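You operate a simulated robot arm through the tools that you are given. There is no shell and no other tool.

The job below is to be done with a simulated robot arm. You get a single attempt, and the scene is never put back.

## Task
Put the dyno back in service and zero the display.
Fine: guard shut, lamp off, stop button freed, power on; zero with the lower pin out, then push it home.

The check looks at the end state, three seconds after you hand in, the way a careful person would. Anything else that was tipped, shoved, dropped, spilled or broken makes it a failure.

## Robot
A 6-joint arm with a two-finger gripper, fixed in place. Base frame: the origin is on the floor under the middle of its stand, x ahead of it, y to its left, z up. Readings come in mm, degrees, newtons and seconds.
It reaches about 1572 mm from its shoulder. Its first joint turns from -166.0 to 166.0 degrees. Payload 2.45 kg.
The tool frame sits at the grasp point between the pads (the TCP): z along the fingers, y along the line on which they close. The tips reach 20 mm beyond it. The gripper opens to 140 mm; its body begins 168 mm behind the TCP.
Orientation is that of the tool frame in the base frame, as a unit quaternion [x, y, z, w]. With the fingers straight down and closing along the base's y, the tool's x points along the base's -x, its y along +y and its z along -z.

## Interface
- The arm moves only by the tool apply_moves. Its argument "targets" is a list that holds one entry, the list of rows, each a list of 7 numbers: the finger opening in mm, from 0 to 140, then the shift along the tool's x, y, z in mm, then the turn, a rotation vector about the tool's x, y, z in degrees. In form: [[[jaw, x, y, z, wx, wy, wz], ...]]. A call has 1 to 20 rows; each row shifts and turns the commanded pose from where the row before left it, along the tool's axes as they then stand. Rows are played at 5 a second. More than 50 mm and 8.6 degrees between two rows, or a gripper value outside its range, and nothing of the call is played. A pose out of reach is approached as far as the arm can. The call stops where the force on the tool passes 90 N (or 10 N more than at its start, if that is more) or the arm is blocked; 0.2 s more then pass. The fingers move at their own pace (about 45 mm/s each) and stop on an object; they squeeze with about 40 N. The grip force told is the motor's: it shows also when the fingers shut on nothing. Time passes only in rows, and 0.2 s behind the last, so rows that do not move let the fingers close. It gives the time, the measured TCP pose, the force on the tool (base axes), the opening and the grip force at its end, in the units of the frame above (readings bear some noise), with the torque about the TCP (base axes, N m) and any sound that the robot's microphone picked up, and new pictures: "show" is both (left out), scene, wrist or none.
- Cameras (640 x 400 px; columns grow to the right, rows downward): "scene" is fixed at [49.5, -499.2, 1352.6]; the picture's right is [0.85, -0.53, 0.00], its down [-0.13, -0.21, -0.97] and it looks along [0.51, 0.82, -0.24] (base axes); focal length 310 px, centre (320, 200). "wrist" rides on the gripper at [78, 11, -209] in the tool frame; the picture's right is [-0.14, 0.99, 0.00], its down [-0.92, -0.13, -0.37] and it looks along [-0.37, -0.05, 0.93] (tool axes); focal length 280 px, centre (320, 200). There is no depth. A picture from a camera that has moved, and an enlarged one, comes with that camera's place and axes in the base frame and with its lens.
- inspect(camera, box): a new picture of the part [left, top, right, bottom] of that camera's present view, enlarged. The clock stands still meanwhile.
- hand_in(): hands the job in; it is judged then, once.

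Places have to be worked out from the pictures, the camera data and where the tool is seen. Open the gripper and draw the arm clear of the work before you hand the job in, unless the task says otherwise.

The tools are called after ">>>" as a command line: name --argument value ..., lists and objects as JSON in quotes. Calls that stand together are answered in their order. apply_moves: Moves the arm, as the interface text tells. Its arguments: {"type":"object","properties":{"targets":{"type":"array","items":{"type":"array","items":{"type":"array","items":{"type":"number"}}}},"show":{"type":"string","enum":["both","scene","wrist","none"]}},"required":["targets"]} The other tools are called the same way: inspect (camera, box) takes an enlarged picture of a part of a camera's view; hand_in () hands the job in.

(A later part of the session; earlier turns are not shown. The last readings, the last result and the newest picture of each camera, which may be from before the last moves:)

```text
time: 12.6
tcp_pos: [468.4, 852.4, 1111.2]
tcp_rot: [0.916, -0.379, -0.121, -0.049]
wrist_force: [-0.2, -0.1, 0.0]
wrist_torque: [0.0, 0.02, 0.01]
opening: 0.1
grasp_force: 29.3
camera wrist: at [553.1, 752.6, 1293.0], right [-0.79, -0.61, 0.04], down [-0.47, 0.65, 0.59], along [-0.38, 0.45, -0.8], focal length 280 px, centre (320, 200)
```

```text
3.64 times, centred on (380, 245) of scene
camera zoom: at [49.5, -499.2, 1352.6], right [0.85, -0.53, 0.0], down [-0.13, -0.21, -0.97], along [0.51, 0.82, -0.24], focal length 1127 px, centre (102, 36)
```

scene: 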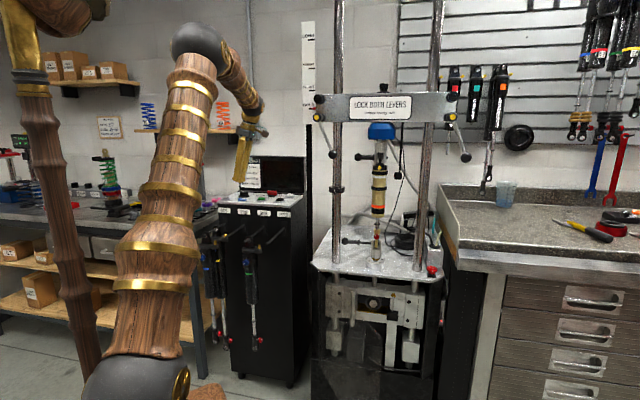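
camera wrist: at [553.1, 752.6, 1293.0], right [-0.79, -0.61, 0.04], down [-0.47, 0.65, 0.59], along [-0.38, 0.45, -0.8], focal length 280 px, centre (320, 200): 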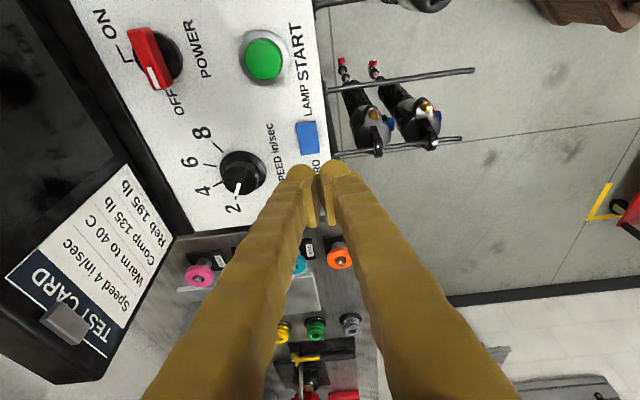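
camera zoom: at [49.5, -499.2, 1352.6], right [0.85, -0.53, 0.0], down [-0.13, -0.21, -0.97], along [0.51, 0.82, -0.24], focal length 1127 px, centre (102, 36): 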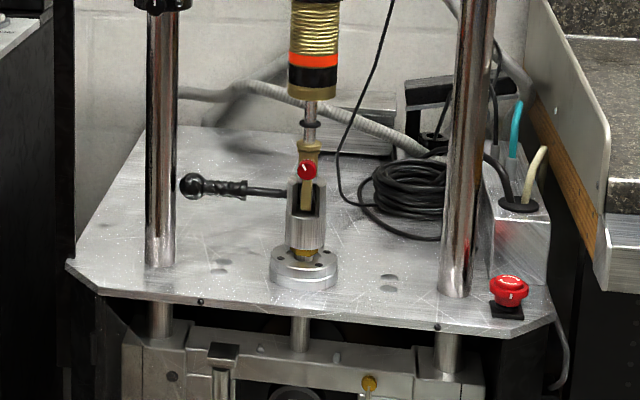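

The rocker has flipped over. Now I check whether a lamp actually changed, comparing the same regions as before.

>>> inspect --camera "scene" --box '[300, 260, 460, 400]'

>>> inspect --camera "scene" --box '[340, 120, 440, 190]'

>>> inspect --camera "scene" --box '[340, 215, 420, 265]'

>>> inspect --camera "scene" --box '[310, 270, 390, 320]'

>>> inspect --camera "scene" --box '[300, 80, 480, 200]'

>>> inspect --camera "scene" --box '[190, 140, 330, 240]'

```text
2.86 times, centred on (380, 330) of scene
camera zoom: at [49.5, -499.2, 1352.6], right [0.85, -0.53, 0.0], down [-0.13, -0.21, -0.97], along [0.51, 0.82, -0.24], focal length 885 px, centre (149, -171)
```

zoom: 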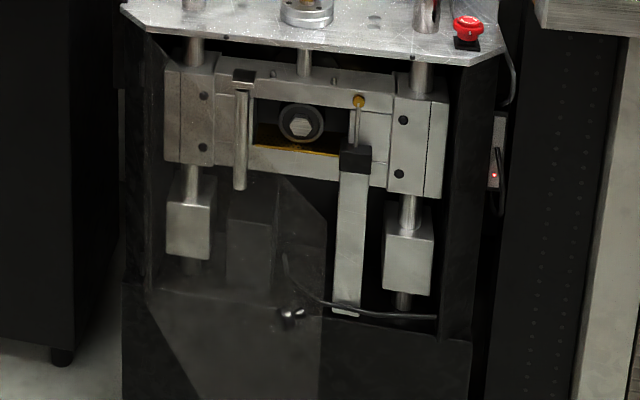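

```text
5.71 times, centred on (390, 155) of scene
camera zoom: at [49.5, -499.2, 1352.6], right [0.85, -0.53, 0.0], down [-0.13, -0.21, -0.97], along [0.51, 0.82, -0.24], focal length 1771 px, centre (-80, 457)
```

zoom: 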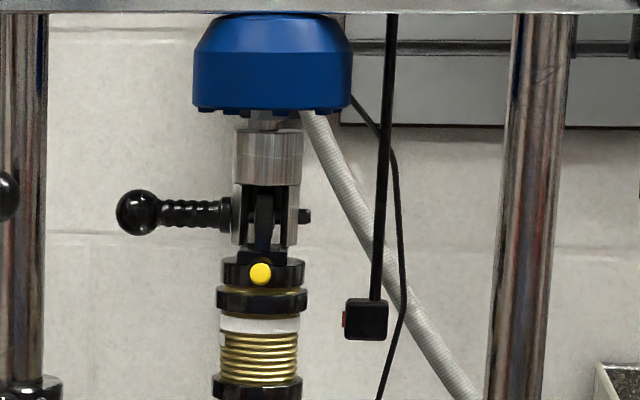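

```text
8.00 times, centred on (380, 240) of scene
camera zoom: at [49.5, -499.2, 1352.6], right [0.85, -0.53, 0.0], down [-0.13, -0.21, -0.97], along [0.51, 0.82, -0.24], focal length 2479 px, centre (-160, -120)
```

zoom: 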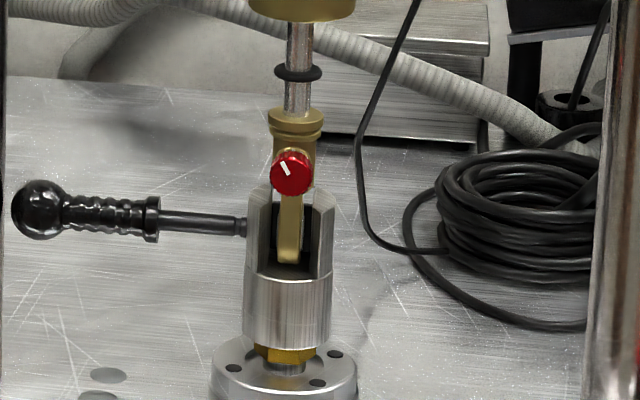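

```text
8.00 times, centred on (350, 295) of scene
camera zoom: at [49.5, -499.2, 1352.6], right [0.85, -0.53, 0.0], down [-0.13, -0.21, -0.97], along [0.51, 0.82, -0.24], focal length 2479 px, centre (80, -560)
```

zoom: 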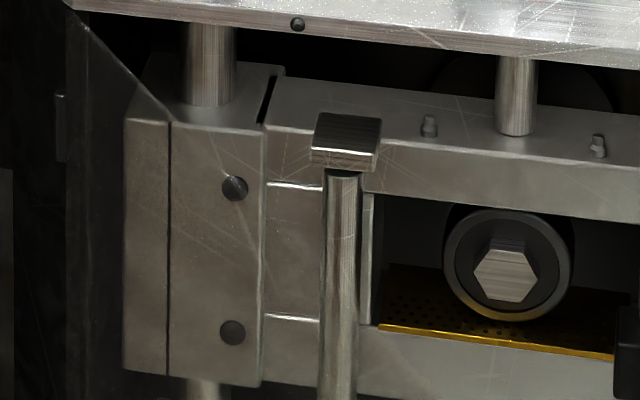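

```text
3.33 times, centred on (390, 140) of scene
camera zoom: at [49.5, -499.2, 1352.6], right [0.85, -0.53, 0.0], down [-0.13, -0.21, -0.97], along [0.51, 0.82, -0.24], focal length 1033 px, centre (87, 400)
```

zoom: 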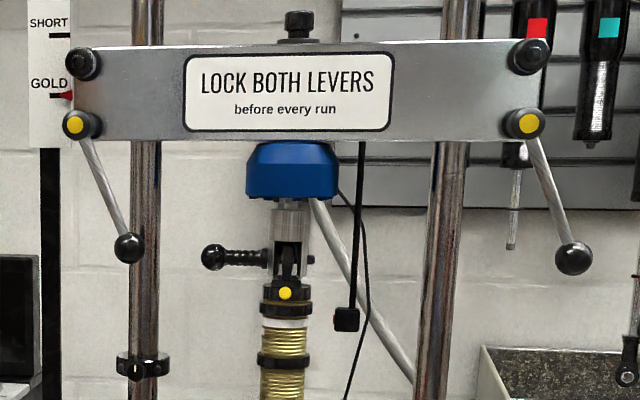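

```text
4.00 times, centred on (260, 190) of scene
camera zoom: at [49.5, -499.2, 1352.6], right [0.85, -0.53, 0.0], down [-0.13, -0.21, -0.97], along [0.51, 0.82, -0.24], focal length 1240 px, centre (560, 240)
```

zoom: 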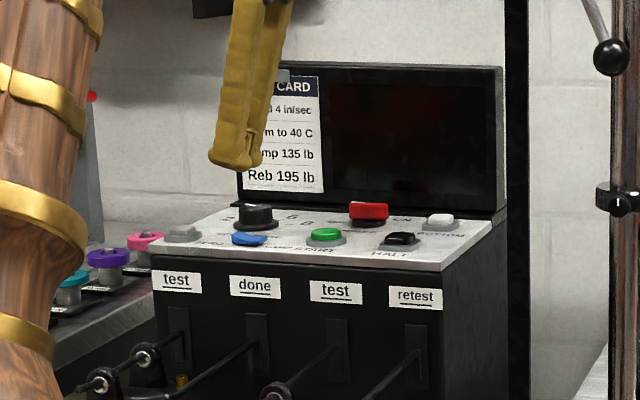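

The compartment under the table (tray, T-post) is now clearly darker, so the lamp was on there and is off now. Next is the guard: I untilt, lift, turn back +90°, and then travel in front of the dyno.

>>> apply_moves --targets '[[[0, 0, 0, -20, 0, 7.5, 0], [0, 0, 0, -40, 0, 7.5, 0], [0, 0, 0, -45, 0, 0, 0], [0, 0, 0, -45, 0, 0, 0], [0, 0, 0, 0, 0, 0, 8.18], [0, 0, 0, 0, 0, 0, 8.18], [0, 0, 0, 0, 0, 0, 8.18], [0, 0, 0, 0, 0, 0, 8.18], [0, 0, 0, 0, 0, 0, 8.18], [0, 0, 0, 0, 0, 0, 8.18], [0, 0, 0, 0, 0, 0, 8.18], [0, 0, 0, 0, 0, 0, 8.18], [0, 0, 0, 0, 0, 0, 8.18], [0, 0, 0, 0, 0, 0, 8.18], [0, 0, 0, 0, 0, 0, 8.2]]]' --show "none"

>>> apply_moves --targets '[[[0, 30.8, -31.8, 15.35, 0, 0, 0], [0, 30.8, -31.8, 15.35, 0, 0, 0], [0, 30.8, -31.8, 15.35, 0, 0, 0], [0, 30.8, -31.8, 15.35, 0, 0, 0], [0, 30.8, -31.8, 15.35, 0, 0, 0], [0, 30.8, -31.8, 15.35, 0, 0, 0], [0, 30.8, -31.8, 15.35, 0, 0, 0], [0, 30.8, -31.8, 15.35, 0, 0, 0], [0, 30.8, -31.8, 15.35, 0, 0, 0], [0, 30.8, -31.8, 15.35, 0, 0, 0], [0, 30.8, -31.8, 15.35, 0, 0, 0], [0, 30.8, -31.8, 15.35, 0, 0, 0]]]' --show "both"

```text
time: 15.8
tcp_pos: [476.8, 842.7, 1260.7]
tcp_rot: [-0.382, 0.924, 0.0, 0.0]
wrist_force: [-1.0, 0.1, 0.2]
wrist_torque: [-0.01, 0.0, 0.01]
opening: 0.1
grasp_force: 28.9
```

```text
time: 18.4
tcp_pos: [486.8, 311.3, 1075.7]
tcp_rot: [-0.384, 0.923, 0.0, 0.001]
wrist_force: [-0.2, 0.0, 0.1]
wrist_torque: [0.0, -0.02, 0.02]
opening: 0.2
grasp_force: 29.4
camera wrist: at [424.4, 263.5, 1286.1], right [-0.6, 0.8, 0.0], down [0.74, 0.56, 0.37], along [0.29, 0.22, -0.93], focal length 280 px, centre (320, 200)
```

scene: 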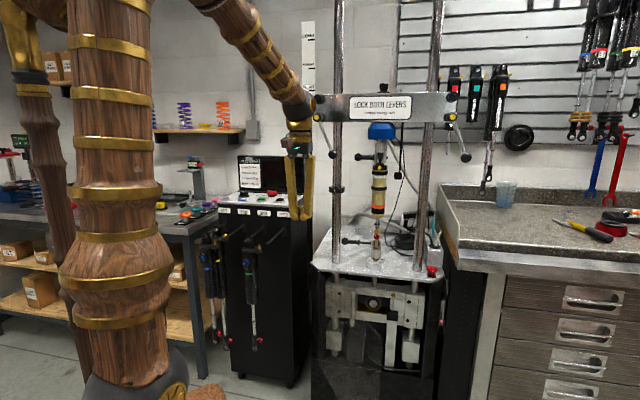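
wrist: 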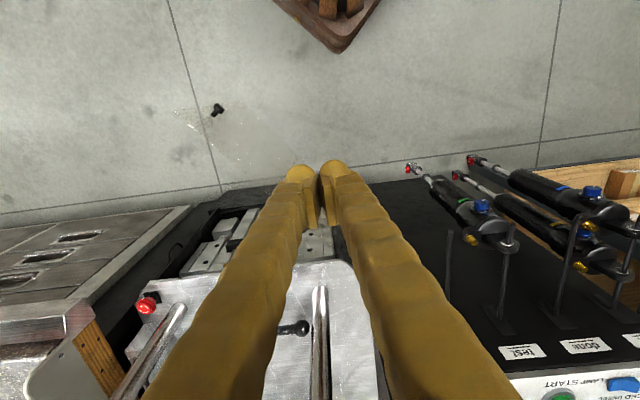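

The guard's knob is visible from above at about (217,108) in the wrist picture; triangulating with the scene view gives roughly (602, 101, 602). I zoom in to find the guard's hinge, top edge and closed position.

>>> inspect --camera "wrist" --box '[150, 70, 310, 170]'

>>> inspect --camera "wrist" --box '[130, 150, 370, 300]'

>>> inspect --camera "wrist" --box '[320, 130, 440, 205]'

>>> inspect --camera "scene" --box '[300, 250, 348, 400]'

```text
4.00 times, centred on (230, 120) of wrist
camera zoom: at [424.4, 263.5, 1286.1], right [-0.6, 0.8, 0.0], down [0.74, 0.56, 0.37], along [0.29, 0.22, -0.93], focal length 1122 px, centre (680, 520)
```

zoom: 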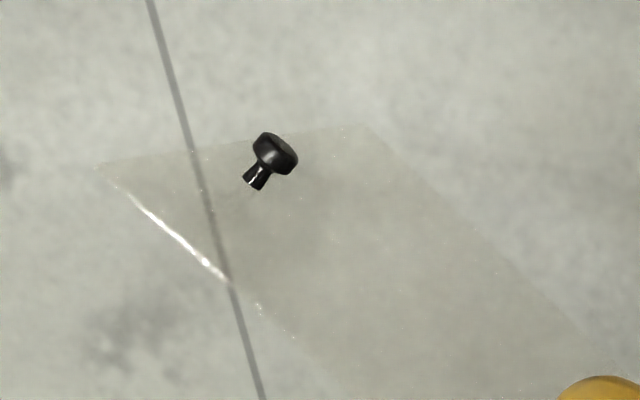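

```text
2.67 times, centred on (250, 225) of wrist
camera zoom: at [424.4, 263.5, 1286.1], right [-0.6, 0.8, 0.0], down [0.74, 0.56, 0.37], along [0.29, 0.22, -0.93], focal length 748 px, centre (507, 133)
```

zoom: 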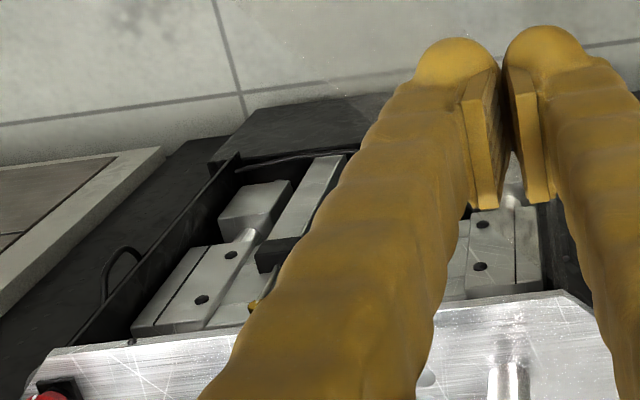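

```text
5.33 times, centred on (380, 168) of wrist
camera zoom: at [424.4, 263.5, 1286.1], right [-0.6, 0.8, 0.0], down [0.74, 0.56, 0.37], along [0.29, 0.22, -0.93], focal length 1495 px, centre (0, 373)
```

zoom: 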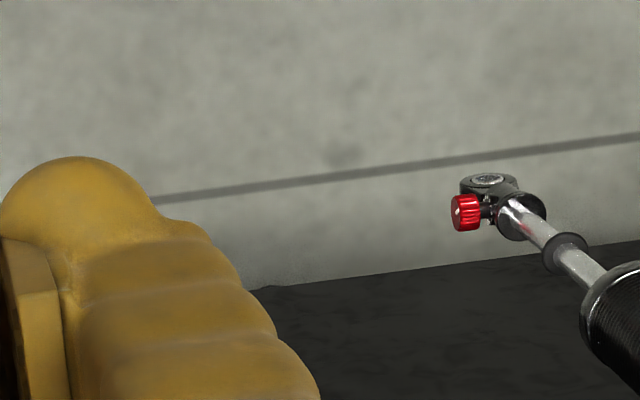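

```text
2.67 times, centred on (324, 325) of scene
camera zoom: at [49.5, -499.2, 1352.6], right [0.85, -0.53, 0.0], down [-0.13, -0.21, -0.97], along [0.51, 0.82, -0.24], focal length 826 px, centre (309, -133)
```

zoom: 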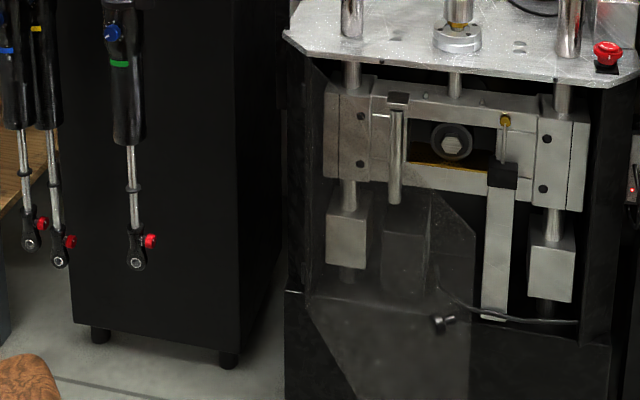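

The guard's free top corner comes out at (624, 73, 737), its hinge near (681, 524), about 52° open; closed, it lies flush under the table's front edge. I tilt the tool 45° towards the dyno and come down on the outer side of the guard, staying ~60 mm off it.

>>> apply_moves --targets '[[[0, 0, 0, 0, 0, -7.5, 0], [0, 0, 0, 0, 0, -7.5, 0], [0, 0, 0, 0, 0, -7.5, 0], [0, 0, 0, 0, 0, -7.5, 0], [0, 0, 0, 0, 0, -7.5, 0], [0, 0, 0, 0, 0, -7.5, 0], [0, 31.15, -14.9, 25.9, 0, 0, 0], [0, 31.15, -14.9, 25.9, 0, 0, 0], [0, 31.15, -14.9, 25.9, 0, 0, 0], [0, 31.15, -14.9, 25.9, 0, 0, 0], [0, 31.15, -14.9, 25.9, 0, 0, 0], [0, 31.15, -14.9, 25.9, 0, 0, 0]]]' --show "both"

```text
time: 21.0
tcp_pos: [607.8, 258.7, 884.6]
tcp_rot: [-0.355, 0.853, 0.148, 0.353]
wrist_force: [-1.0, -0.5, 0.1]
wrist_torque: [0.02, 0.0, 0.01]
opening: 0.0
grasp_force: 30.0
out of reach, approached as far as the arm can: row 8, 9, 10, 11, 12
camera wrist: at [458.0, 121.5, 977.1], right [-0.63, 0.77, 0.1], down [0.37, 0.19, 0.91], along [0.68, 0.61, -0.4], focal length 280 px, centre (320, 200)
```

scene: 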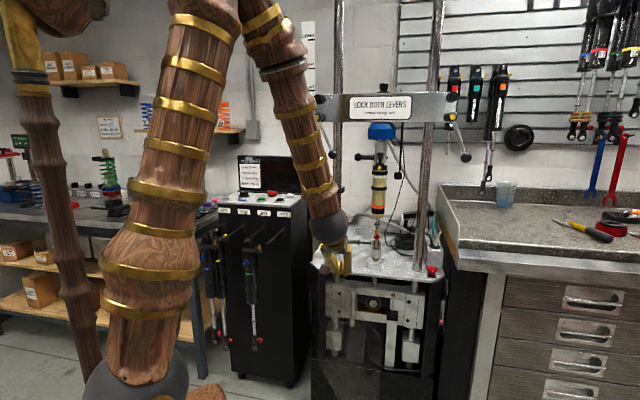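
wrist: 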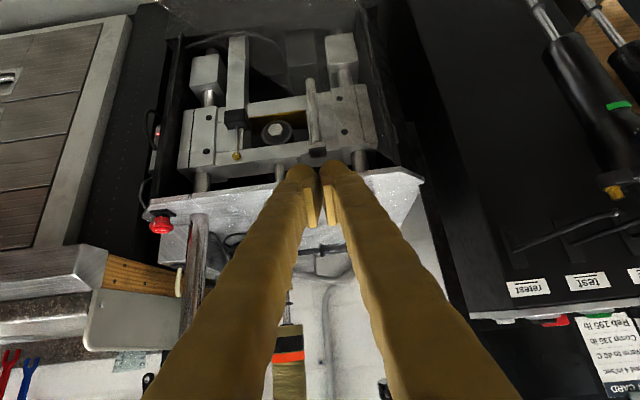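

The tilted pose folds the arm too tightly near its base, so I go back to a vertical tool for the first part of the swing and will tilt only near the end. Untilting here in place, clear of the table by ~240 mm.

>>> apply_moves --targets '[[[0, 0, 0, 0, 0, 7.5, 0], [0, 0, 0, 0, 0, 7.5, 0], [0, 0, 0, 0, 0, 7.5, 0], [0, 0, 0, 0, 0, 7.5, 0], [0, 0, 0, 0, 0, 7.5, 0], [0, 0, 0, 0, 0, 7.5, 0], [0, 0, 0, 0, 0, 0, 0]]]' --show "both"

```text
time: 22.6
tcp_pos: [606.7, 256.5, 883.5]
tcp_rot: [-0.382, 0.924, -0.002, 0.001]
wrist_force: [-0.7, 0.0, -0.3]
wrist_torque: [0.0, -0.02, 0.0]
opening: 0.0
grasp_force: 29.2
camera wrist: at [545.7, 209.2, 1093.1], right [-0.6, 0.8, 0.0], down [0.74, 0.56, 0.37], along [0.29, 0.22, -0.93], focal length 280 px, centre (320, 200)
```

scene: 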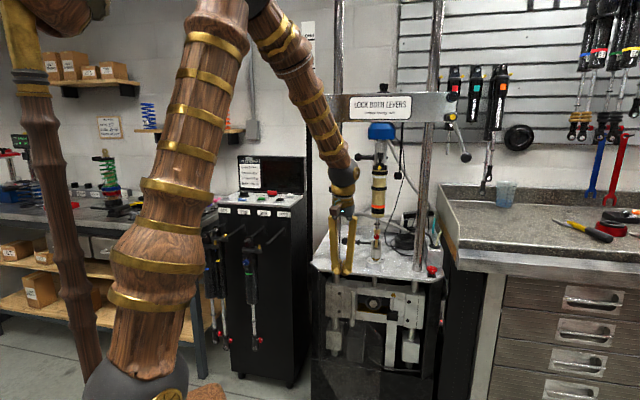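
wrist: 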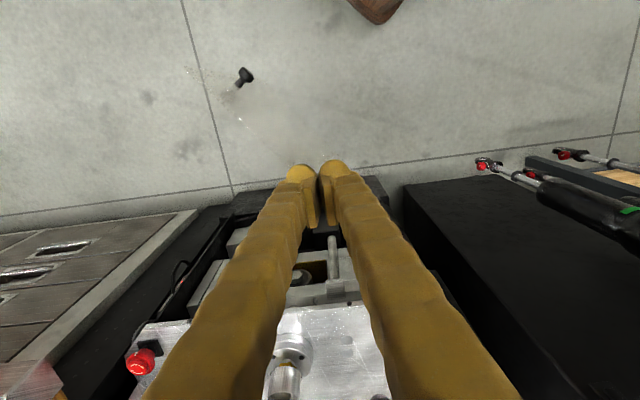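

The commanded pose follows the reached one, good. I move away from the guard plane to (540, 186), then go straight down to z 672 outside the guard.

>>> apply_moves --targets '[[[0, 48.6, -1.4, 0, 0, 0, 0], [0, 48.6, -1.4, 0, 0, 0, 0], [0, 0, 0, 42.3, 0, 0, 0], [0, 0, 0, 42.3, 0, 0, 0], [0, 0, 0, 42.3, 0, 0, 0], [0, 0, 0, 42.3, 0, 0, 0], [0, 0, 0, 42.3, 0, 0, 0], [0, 0, 0, 0, 0, 0, 0]]]' --show "both"

```text
time: 24.4
tcp_pos: [539.6, 185.6, 670.8]
tcp_rot: [-0.383, 0.924, 0.0, 0.001]
wrist_force: [0.4, 0.2, 0.1]
wrist_torque: [0.03, -0.02, -0.03]
opening: 0.0
grasp_force: 29.0
camera wrist: at [478.7, 137.0, 879.4], right [-0.6, 0.8, 0.0], down [0.74, 0.56, 0.37], along [0.29, 0.22, -0.93], focal length 280 px, centre (320, 200)
```

scene: 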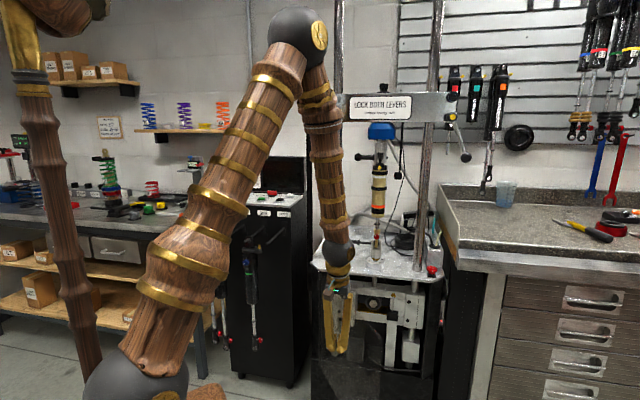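
wrist: 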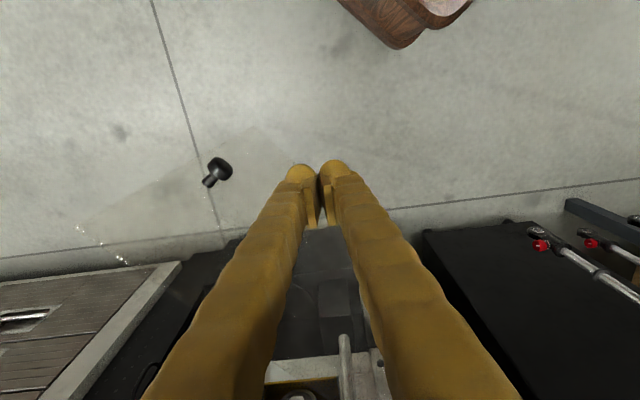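

I'm outside the guard at (540, 186, 671). I now advance towards it and begin to swing it, small steps, checking the force.

>>> apply_moves --targets '[[[0, -10.15, -11.7, 0, 0, 0, 0], [0, -10.15, -11.7, 0, 0, 0, 0], [0, -10.15, -11.7, 0, 0, 0, 0], [0, -10.15, -11.7, 0, 0, 0, 0], [0, -8.8, -12.2, 0, 0, 0, 0], [0, -8.8, -12.2, 0, 0, 0, 0]]]' --show "both"

```text
time: 25.8
tcp_pos: [630.2, 176.4, 672.3]
tcp_rot: [-0.383, 0.924, 0.001, -0.001]
wrist_force: [0.3, -0.2, 0.2]
wrist_torque: [0.0, 0.03, 0.01]
opening: 0.0
grasp_force: 29.0
camera wrist: at [569.1, 128.1, 881.8], right [-0.6, 0.8, 0.0], down [0.74, 0.56, 0.37], along [0.29, 0.22, -0.93], focal length 280 px, centre (320, 200)
```

scene: 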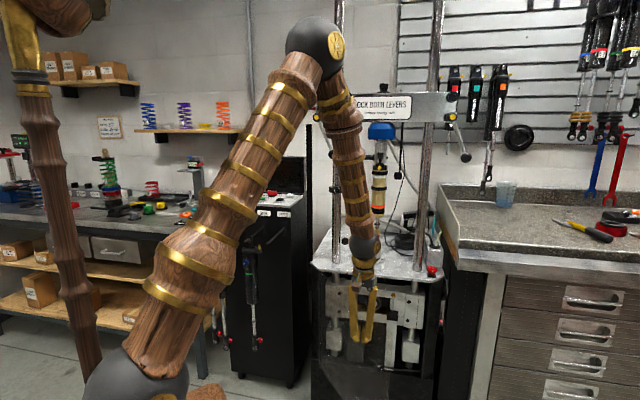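
wrist: 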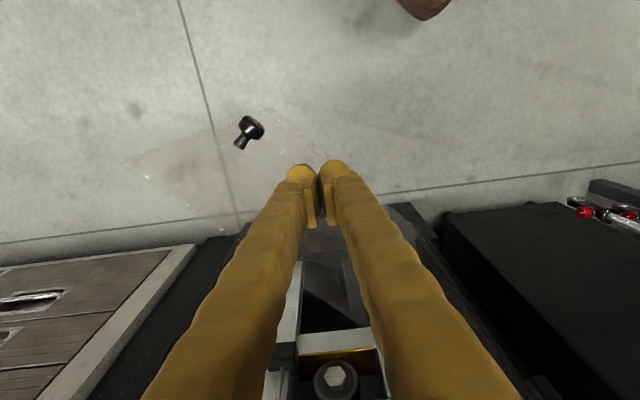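

The guard's knob moved with the tip and hardly any force is felt, so it swings freely. I continue along the arc to about 15° from shut.

>>> apply_moves --targets '[[[0, -9.5, -12.9, 0, 0, 0, 0], [0, -14.5, -14.8, 0, 0, 0, 0], [0, -14.5, -14.8, 0, 0, 0, 0], [0, -14.5, -14.8, 0, 0, 0, 0], [0, -16.9, -12, 0, 0, 0, 0], [0, -16.9, -12, 0, 0, 0, 0], [0, -16.9, -12, 0, 0, 0, 0], [0, -19.1, -8.9, 0, 0, 0, 0], [0, -19.1, -8.9, 0, 0, 0, 0], [0, -19.1, -8.9, 0, 0, 0, 0]]]' --show "both"

```text
time: 28.0
tcp_pos: [831.8, 206.2, 671.3]
tcp_rot: [-0.382, 0.924, 0.0, 0.0]
wrist_force: [0.5, 0.3, 0.2]
wrist_torque: [-0.03, 0.01, -0.01]
opening: 0.1
grasp_force: 29.4
camera wrist: at [769.6, 158.2, 880.2], right [-0.6, 0.8, 0.0], down [0.74, 0.56, 0.37], along [0.29, 0.22, -0.93], focal length 280 px, centre (320, 200)
```

scene: 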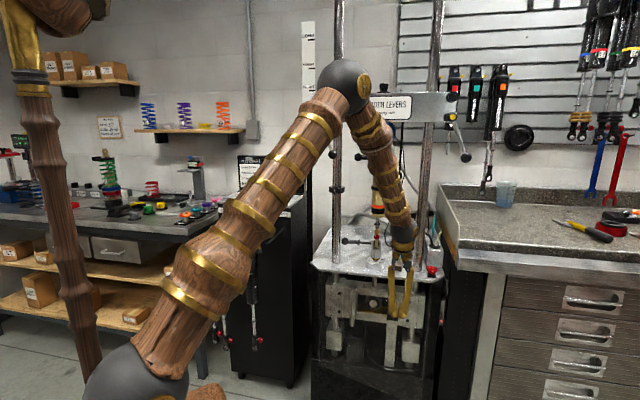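
wrist: 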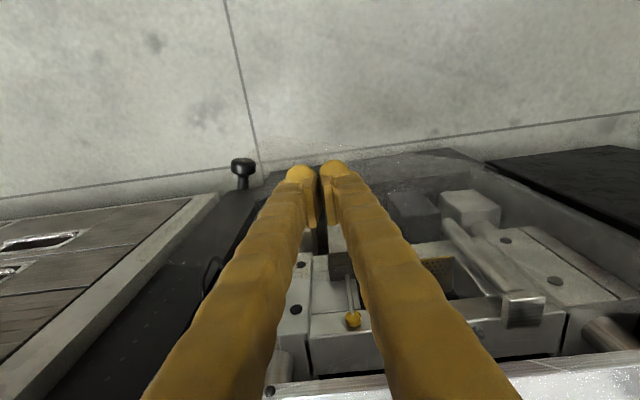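

The guard is about 15° from shut. I now tilt the tool 30° towards the dyno (so the tips reach under the table edge) and push on.

>>> apply_moves --targets '[[[0, 0, 0, 0, 0, -7.5, 0], [0, 0, 0, 0, 0, -7.5, 0], [0, 0, 0, 0, 0, -7.5, 0], [0, 0, 0, 0, 0, -7.5, 0], [0, -14.3, -4, 8.25, 0, 0, 0], [0, -14.3, -4, 8.25, 0, 0, 0], [0, -14.3, -4, 8.25, 0, 0, 0]]]' --show "both"

```text
time: 29.6
tcp_pos: [874.7, 234.1, 673.2]
tcp_rot: [-0.37, 0.892, 0.1, 0.24]
wrist_force: [0.0, 0.3, 0.7]
wrist_torque: [-0.01, 0.04, -0.01]
opening: 0.2
grasp_force: 29.3
camera wrist: at [746.9, 119.5, 815.3], right [-0.62, 0.78, 0.07], down [0.52, 0.34, 0.78], along [0.59, 0.52, -0.62], focal length 280 px, centre (320, 200)
```

scene: 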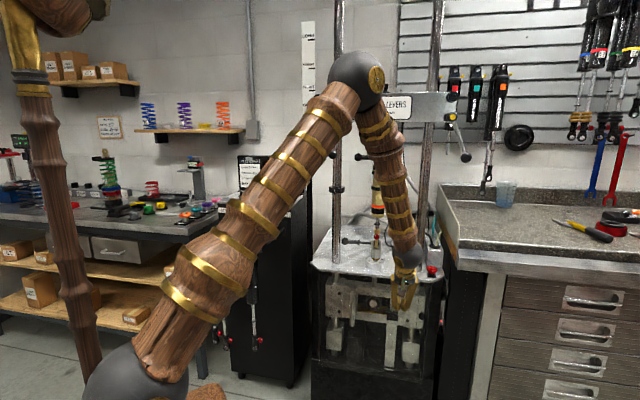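
wrist: 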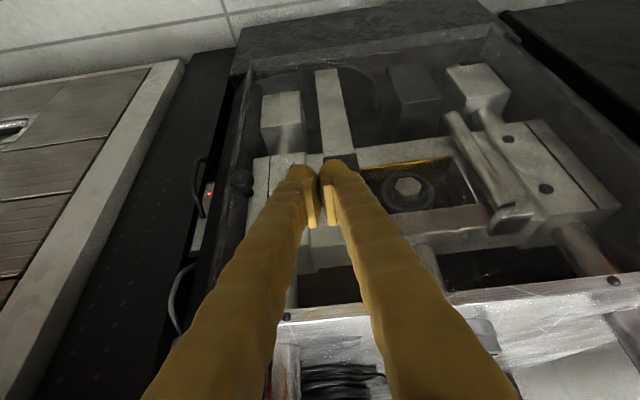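

The guard is nearly shut, knob at left of the fingertips. I push on in 5 mm steps watching the force.

>>> apply_moves --targets '[[[0, -4.33, -0.5, 2.5, 0, 0, 0], [0, -4.33, -0.5, 2.5, 0, 0, 0], [0, -4.33, -0.5, 2.5, 0, 0, 0], [0, -4.33, -0.5, 2.5, 0, 0, 0], [0, -4.33, -0.5, 2.5, 0, 0, 0]]]' --show "both"

>>> inspect --camera "wrist" --box '[200, 0, 440, 150]'

>>> inspect --camera "scene" --box '[300, 260, 460, 400]'

```text
time: 30.8
tcp_pos: [894.5, 249.0, 672.6]
tcp_rot: [-0.37, 0.892, 0.099, 0.239]
wrist_force: [-0.4, -0.4, 0.5]
wrist_torque: [0.02, -0.02, -0.03]
opening: 0.0
grasp_force: 29.3
camera wrist: at [765.7, 133.8, 814.6], right [-0.62, 0.78, 0.07], down [0.52, 0.34, 0.78], along [0.59, 0.52, -0.62], focal length 280 px, centre (320, 200)
```

scene: 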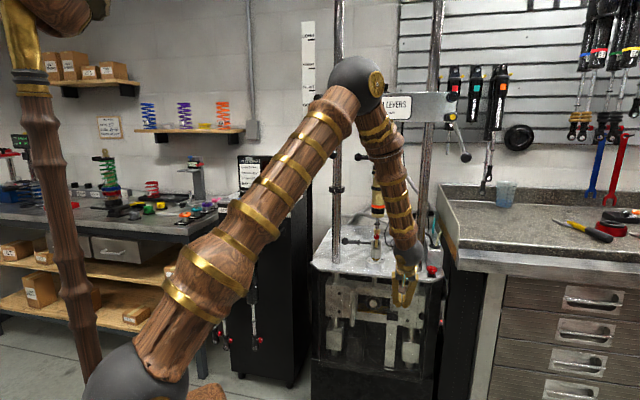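
wrist: 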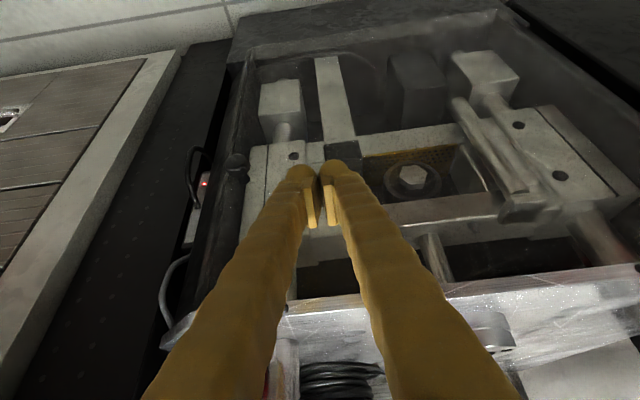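

```text
2.67 times, centred on (320, 75) of wrist
camera zoom: at [765.7, 133.8, 814.6], right [-0.62, 0.78, 0.07], down [0.52, 0.34, 0.78], along [0.59, 0.52, -0.62], focal length 748 px, centre (320, 533)
```

zoom: 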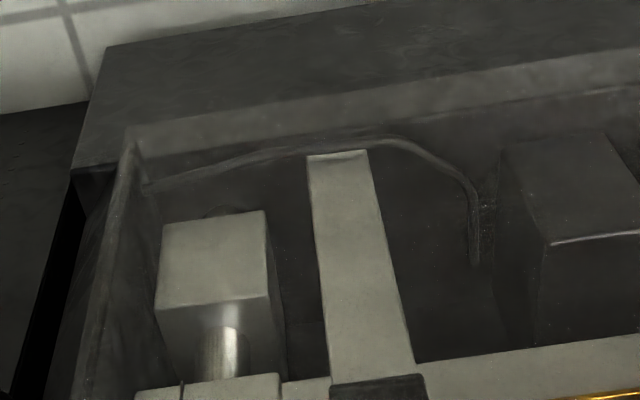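

```text
2.86 times, centred on (380, 330) of scene
camera zoom: at [49.5, -499.2, 1352.6], right [0.85, -0.53, 0.0], down [-0.13, -0.21, -0.97], along [0.51, 0.82, -0.24], focal length 885 px, centre (149, -171)
```

zoom: 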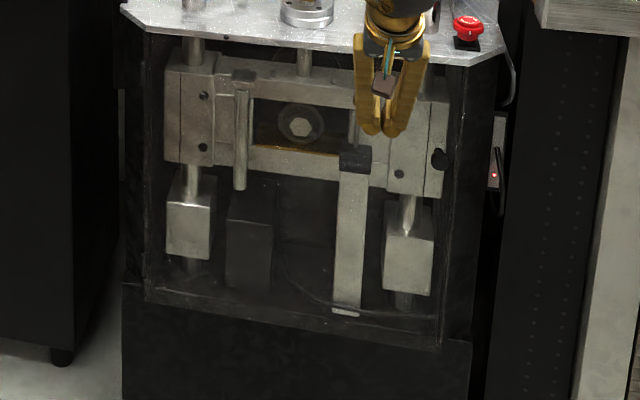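

The guard covers the opening almost fully with no resistance yet. I continue in 4 mm steps until it meets its stop.

>>> apply_moves --targets '[[[0, -3.46, 0, 2, 0, 0, 0], [0, -3.46, 0, 2, 0, 0, 0], [0, -3.46, 0, 2, 0, 0, 0], [0, -3.46, 0, 2, 0, 0, 0]]]' --show "wrist"

>>> inspect --camera "scene" --box '[300, 260, 460, 400]'

```text
time: 31.8
tcp_pos: [904.8, 259.9, 673.4]
tcp_rot: [-0.37, 0.892, 0.1, 0.24]
wrist_force: [0.0, 0.7, -0.5]
wrist_torque: [-0.02, 0.01, -0.02]
opening: 0.0
grasp_force: 28.9
camera wrist: at [777.1, 145.6, 815.0], right [-0.62, 0.78, 0.07], down [0.52, 0.34, 0.78], along [0.59, 0.52, -0.62], focal length 280 px, centre (320, 200)
```

wrist: 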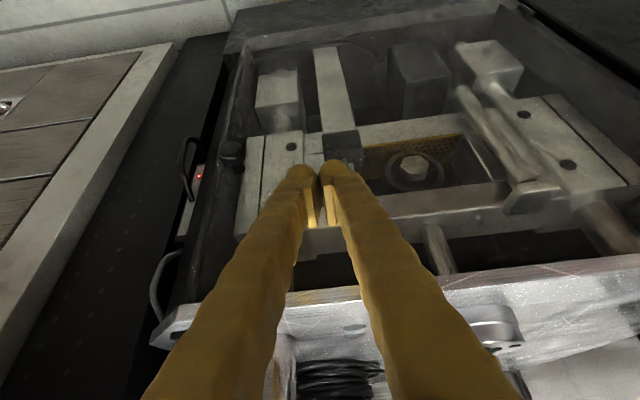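

```text
2.86 times, centred on (380, 330) of scene
camera zoom: at [49.5, -499.2, 1352.6], right [0.85, -0.53, 0.0], down [-0.13, -0.21, -0.97], along [0.51, 0.82, -0.24], focal length 885 px, centre (149, -171)
```

zoom: 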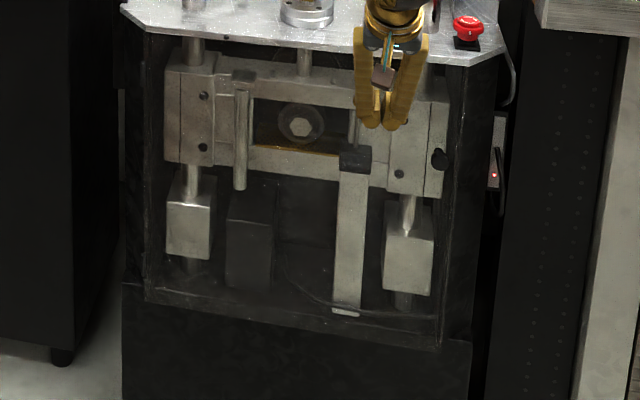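

The knob computes to b≈829, meaning the guard face is near the closed plane (~855), but no contact force yet. I press on in 3 mm steps to make sure it is fully home.

>>> apply_moves --targets '[[[0, -2.6, 0, 1.5, 0, 0, 0], [0, -2.6, 0, 1.5, 0, 0, 0], [0, -2.6, 0, 1.5, 0, 0, 0], [0, -2.6, 0, 1.5, 0, 0, 0]]]' --show "none"

```text
time: 32.8
tcp_pos: [910.2, 263.4, 670.3]
tcp_rot: [-0.369, 0.893, 0.098, 0.237]
wrist_force: [-11.3, -10.4, 3.3]
wrist_torque: [0.04, -0.02, 0.06]
opening: 6.2
grasp_force: 29.7
stopped in row 4: the force on the tool passed its limit at 103 N (the readings are from after the stop); the commanded pose is now the measured one
```

Contact force peaked at 103 N: the guard is hard against its stop. I back off and look at the guard, checking it stays shut.

>>> apply_moves --targets '[[[0, 17.3, 0, -10, 0, 0, 0], [0, 26, 0, -15, 0, 0, 0], [0, 34.6, 0, -20, 0, 0, 0], [0, 34.6, 0, -20, 0, 0, 0], [0, 34.6, 0, -20, 0, 0, 0]]]' --show "both"

>>> inspect --camera "scene" --box '[300, 260, 460, 400]'

>>> inspect --camera "wrist" --box '[160, 20, 640, 320]'

```text
time: 34.0
tcp_pos: [789.6, 144.1, 673.1]
tcp_rot: [-0.369, 0.893, 0.098, 0.237]
wrist_force: [-1.0, 0.5, 0.4]
wrist_torque: [0.04, -0.01, 0.01]
opening: 0.0
grasp_force: 29.3
camera wrist: at [661.7, 29.4, 815.4], right [-0.62, 0.79, 0.07], down [0.53, 0.34, 0.78], along [0.59, 0.51, -0.63], focal length 280 px, centre (320, 200)
```

scene: 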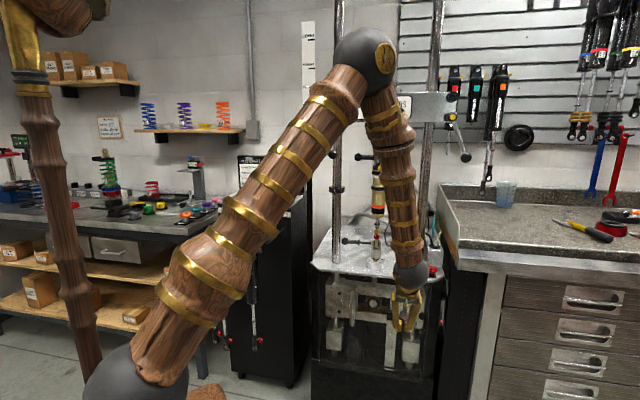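
wrist: 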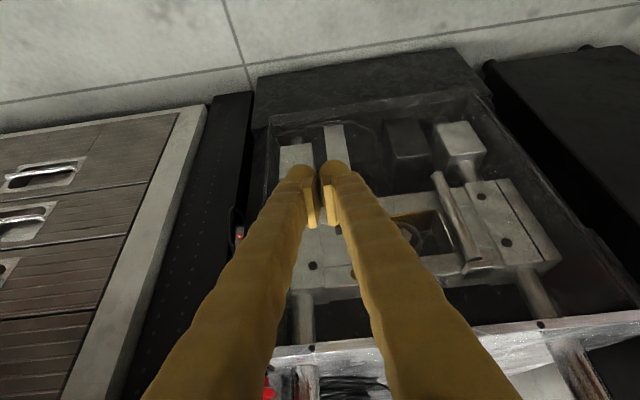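

```text
2.86 times, centred on (380, 330) of scene
camera zoom: at [49.5, -499.2, 1352.6], right [0.85, -0.53, 0.0], down [-0.13, -0.21, -0.97], along [0.51, 0.82, -0.24], focal length 885 px, centre (149, -171)
```

zoom: 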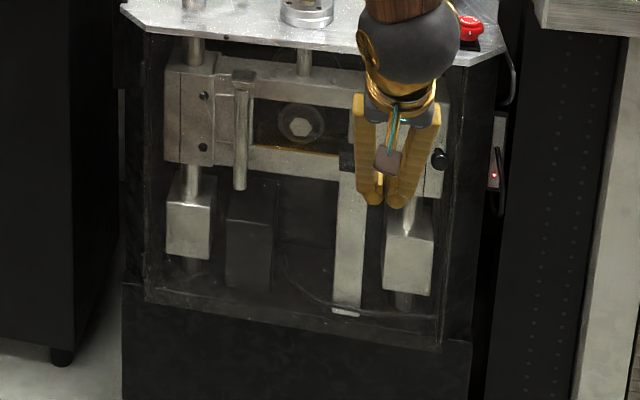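

```text
1.33 times, centred on (400, 170) of wrist
camera zoom: at [661.7, 29.4, 815.4], right [-0.62, 0.79, 0.07], down [0.53, 0.34, 0.78], along [0.59, 0.51, -0.63], focal length 374 px, centre (213, 240)
```

zoom: 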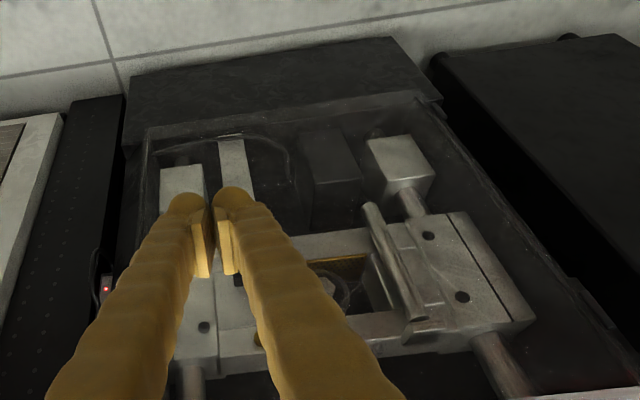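

The guard sits within its frame and stays shut. Next the stop button at about (1031, 226, 790): I raise, untilt and turn the tool so its camera side faces away from the right upright.

>>> apply_moves --targets '[[[40, -25, 0, -43.3, 0, 0, 0], [60, -25, 0, -43.3, 0, 0, 0], [70, -25, 0, -43.3, 0, 0, 0], [70, -25, 0, -43.3, 0, 0, 0], [70, -25, 0, -43.3, 0, 0, 0], [70, -25, 0, -43.3, 0, 0, 0], [70, 0, 0, 0, 0, 7.5, 0], [70, 0, 0, 0, 0, 7.5, 0], [70, 0, 0, 0, 0, 7.5, 0], [70, 0, 0, 0, 0, 7.5, 0], [70, 0, 0, 0, 0, 0, -8.33], [70, 0, 0, 0, 0, 0, -8.33], [70, 0, 0, 0, 0, 0, -8.33], [70, 0, 0, 0, 0, 0, -8.33], [70, 0, 0, 0, 0, 0, -8.33], [70, 0, 0, 0, 0, 0, -8.33], [70, 0, 0, 0, 0, 0, -8.33], [70, 0, 0, 0, 0, 0, -8.33], [70, 0, 0, 0, 0, 0, -8.36]]]' --show "both"

```text
time: 38.0
tcp_pos: [790.8, 144.9, 972.5]
tcp_rot: [0.867, -0.499, 0.0, 0.002]
wrist_force: [0.7, 0.7, -1.0]
wrist_torque: [-0.02, 0.0, 0.03]
opening: 70.1
grasp_force: 0.0
camera wrist: at [822.4, 72.0, 1181.4], right [-0.93, -0.38, 0.0], down [-0.35, 0.86, 0.37], along [-0.14, 0.34, -0.93], focal length 280 px, centre (320, 200)
```

scene: 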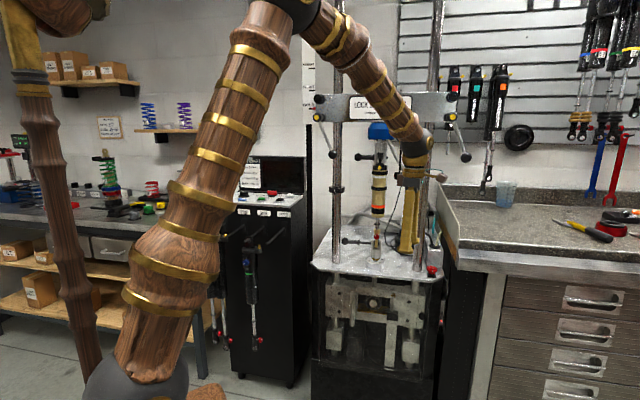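
wrist: 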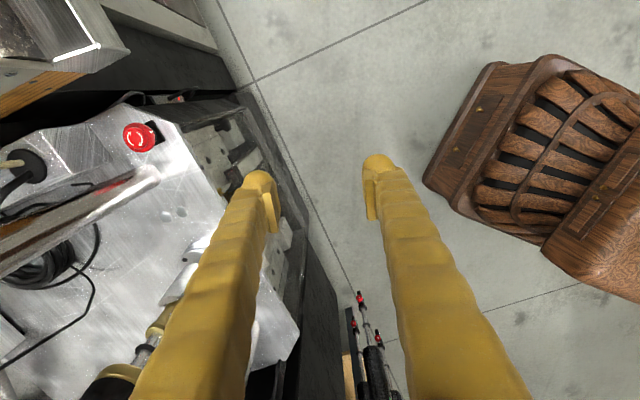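

The stop button appears at (140,138); its ray agrees with (1031, 226, ~790). I zoom in for the arrow direction and the space around it.

>>> inspect --camera "wrist" --box '[115, 110, 179, 160]'

>>> inspect --camera "wrist" --box '[0, 60, 240, 210]'

>>> inspect --camera "scene" --box '[420, 255, 446, 280]'

```text
8.00 times, centred on (147, 135) of wrist
camera zoom: at [822.4, 72.0, 1181.4], right [-0.93, -0.38, 0.0], down [-0.35, 0.86, 0.37], along [-0.14, 0.34, -0.93], focal length 2243 px, centre (1704, 720)
```

zoom: 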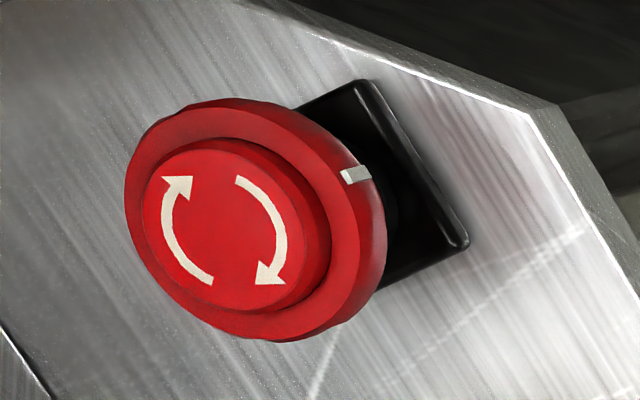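

```text
2.67 times, centred on (120, 135) of wrist
camera zoom: at [822.4, 72.0, 1181.4], right [-0.93, -0.38, 0.0], down [-0.35, 0.86, 0.37], along [-0.14, 0.34, -0.93], focal length 748 px, centre (853, 373)
```

zoom: 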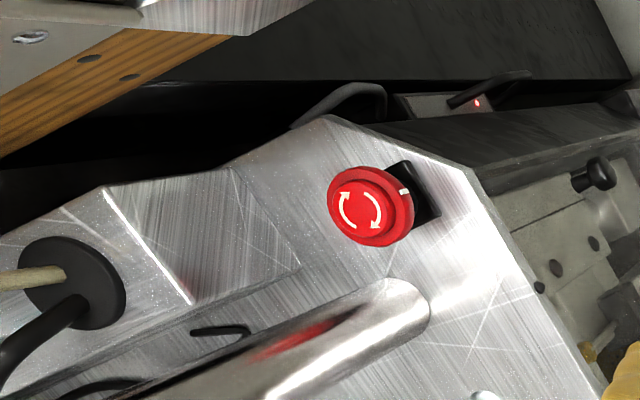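

```text
16.00 times, centred on (433, 268) of scene
camera zoom: at [49.5, -499.2, 1352.6], right [0.85, -0.53, 0.0], down [-0.13, -0.21, -0.97], along [0.51, 0.82, -0.24], focal length 4958 px, centre (-1488, -880)
```

zoom: 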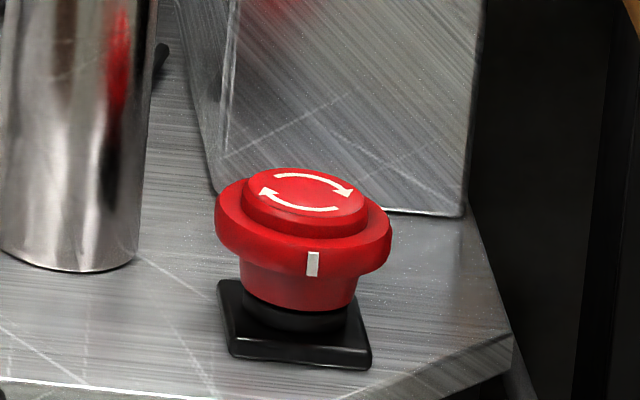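

The arrows show clockwise (from above) to release. The space there is tight (upright, metal box, bench, and a crosshead lever above), so I tilt the camera to look at the lever and surroundings before going in.

>>> apply_moves --targets '[[[54, 0, 0, 0, 8, 0, 0], [54, 0, 0, 0, 8, 0, 0], [54, 0, 0, 0, 8, 0, 0], [54, 0, 0, 0, 8, 0, 0], [54, 0, 0, 0, 8, 0, 0], [54, 0, 0, 0, 8, 0, 0], [54, 0, 0, 0, 8, 0, 0]]]' --show "both"

```text
time: 39.6
tcp_pos: [795.9, 150.2, 990.6]
tcp_rot: [0.817, -0.475, 0.164, -0.283]
wrist_force: [0.9, -1.4, 0.8]
wrist_torque: [0.04, 0.01, 0.02]
opening: 54.2
grasp_force: 0.0
out of reach, approached as far as the arm can: row 5, 6, 7
camera wrist: at [716.0, 14.5, 1148.4], right [-0.74, -0.26, -0.61], down [-0.57, 0.74, 0.37], along [0.36, 0.62, -0.7], focal length 280 px, centre (320, 200)
```

scene: 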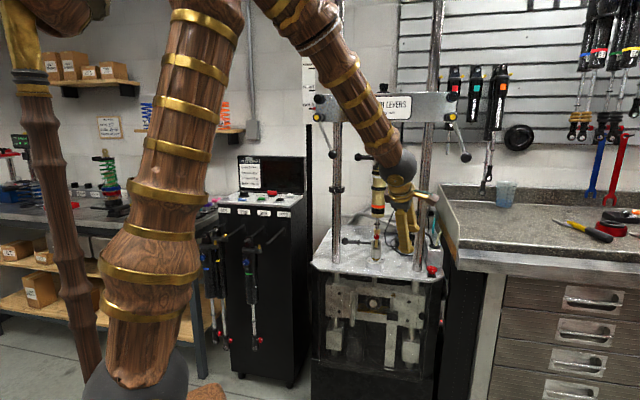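
wrist: 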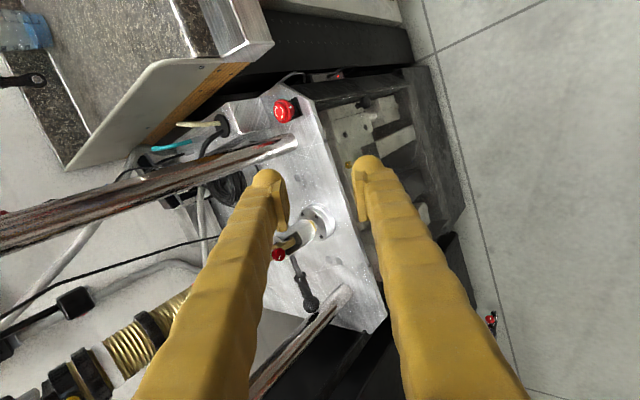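

The tilt only reached ~38° and the lever is not in view, but the surroundings match my estimates. I return to vertical, go down in front of the table to z 825, and lean the tool 10° away from the upright before moving in.

>>> apply_moves --targets '[[[54, 0, 0, 0, -7.64, 0, 0], [54, 0, 0, 0, -7.64, 0, 0], [54, 0, 0, 0, -7.64, 0, 0], [54, 0, 0, 0, -7.64, 0, 0], [54, 0, 0, 0, -7.64, 0, 0], [54, 18, -19.5, 33.1, 0, 0, 0], [54, 18, -19.5, 33.1, 0, 0, 0], [54, 18, -19.5, 33.1, 0, 0, 0], [54, 18, -19.5, 33.1, 0, 0, 0], [54, 18, -19.5, 33.1, 0, 0, 0], [54, 0, 0, 0, 0, 0, -7], [54, 0, 0, 0, 0, -5, 0], [54, 0, 0, 0, 0, -5, 0]]]' --show "both"

>>> inspect --camera "scene" --box '[360, 100, 500, 290]'

```text
time: 42.4
tcp_pos: [926.3, 120.6, 824.9]
tcp_rot: [0.89, -0.448, -0.077, -0.04]
wrist_force: [-0.7, 0.4, 0.7]
wrist_torque: [-0.03, -0.04, 0.0]
opening: 53.9
grasp_force: 0.2
camera wrist: at [985.8, 23.2, 1017.6], right [-0.88, -0.48, 0.02], down [-0.4, 0.75, 0.52], along [-0.27, 0.45, -0.85], focal length 280 px, centre (320, 200)
```

scene: 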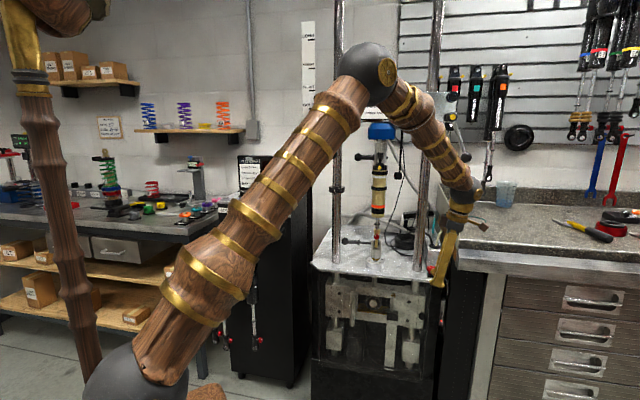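
wrist: 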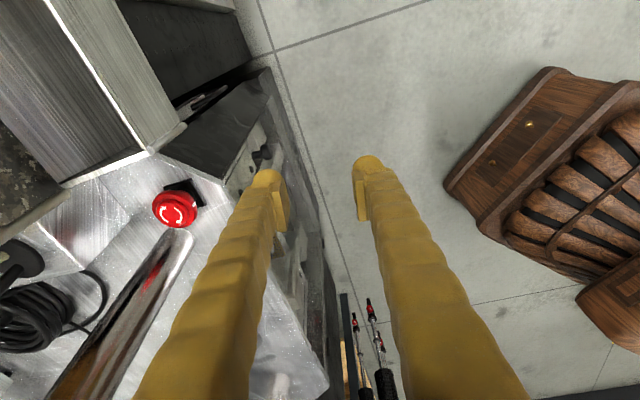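

```text
2.11 times, centred on (430, 195) of scene
camera zoom: at [49.5, -499.2, 1352.6], right [0.85, -0.53, 0.0], down [-0.13, -0.21, -0.97], along [0.51, 0.82, -0.24], focal length 652 px, centre (88, 210)
```

zoom: 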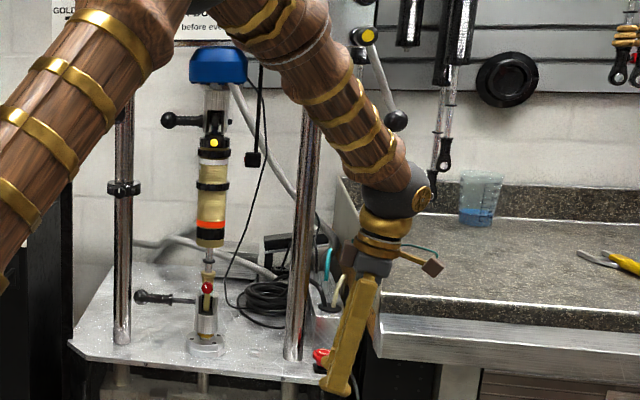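

The wrist sphere rides on the tool axis ~313 mm above the TCP. The bench side limits leaning right, so I change to a small lean (≈8° to the front, 4° right), closing axis fore-aft, opening 50, and slide in over the button at z 825 (tips ~10 mm above its top).

>>> apply_moves --targets '[[[50, 0, 0, 0, 0, 5, 0], [50, 0, 0, 0, 8, 0, 0], [50, 0, 0, 0, 0, 0, -6], [50, -0.2, -36.6, 5.46, 0, 0, 0], [50, -0.2, -36.6, 5.46, 0, 0, 0]]]' --show "both"

>>> inspect --camera "scene" --box '[360, 100, 500, 290]'

```text
time: 43.6
tcp_pos: [981.0, 171.2, 824.7]
tcp_rot: [0.911, -0.403, -0.003, -0.083]
wrist_force: [0.2, 0.4, -0.3]
wrist_torque: [0.0, 0.04, 0.05]
opening: 50.2
grasp_force: 0.1
camera wrist: at [1013.6, 75.2, 1024.5], right [-0.82, -0.55, -0.14], down [-0.55, 0.7, 0.45], along [-0.15, 0.44, -0.88], focal length 280 px, centre (320, 200)
```

scene: 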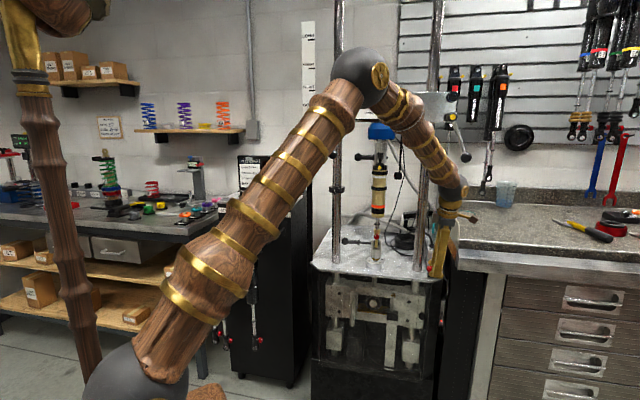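
wrist: 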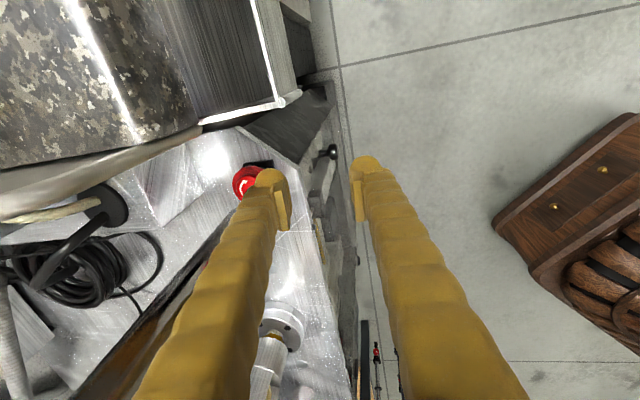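

```text
2.11 times, centred on (430, 195) of scene
camera zoom: at [49.5, -499.2, 1352.6], right [0.85, -0.53, 0.0], down [-0.13, -0.21, -0.97], along [0.51, 0.82, -0.24], focal length 652 px, centre (88, 210)
```

zoom: 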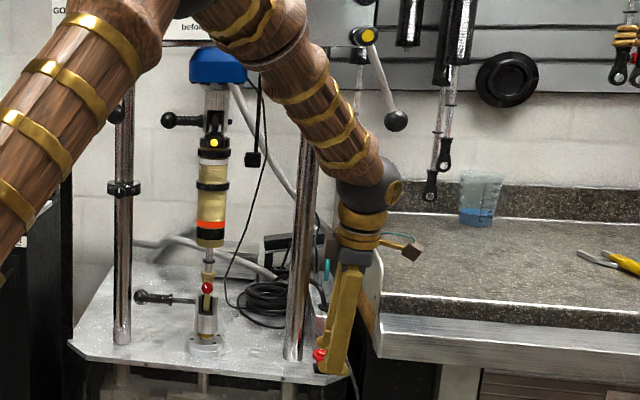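

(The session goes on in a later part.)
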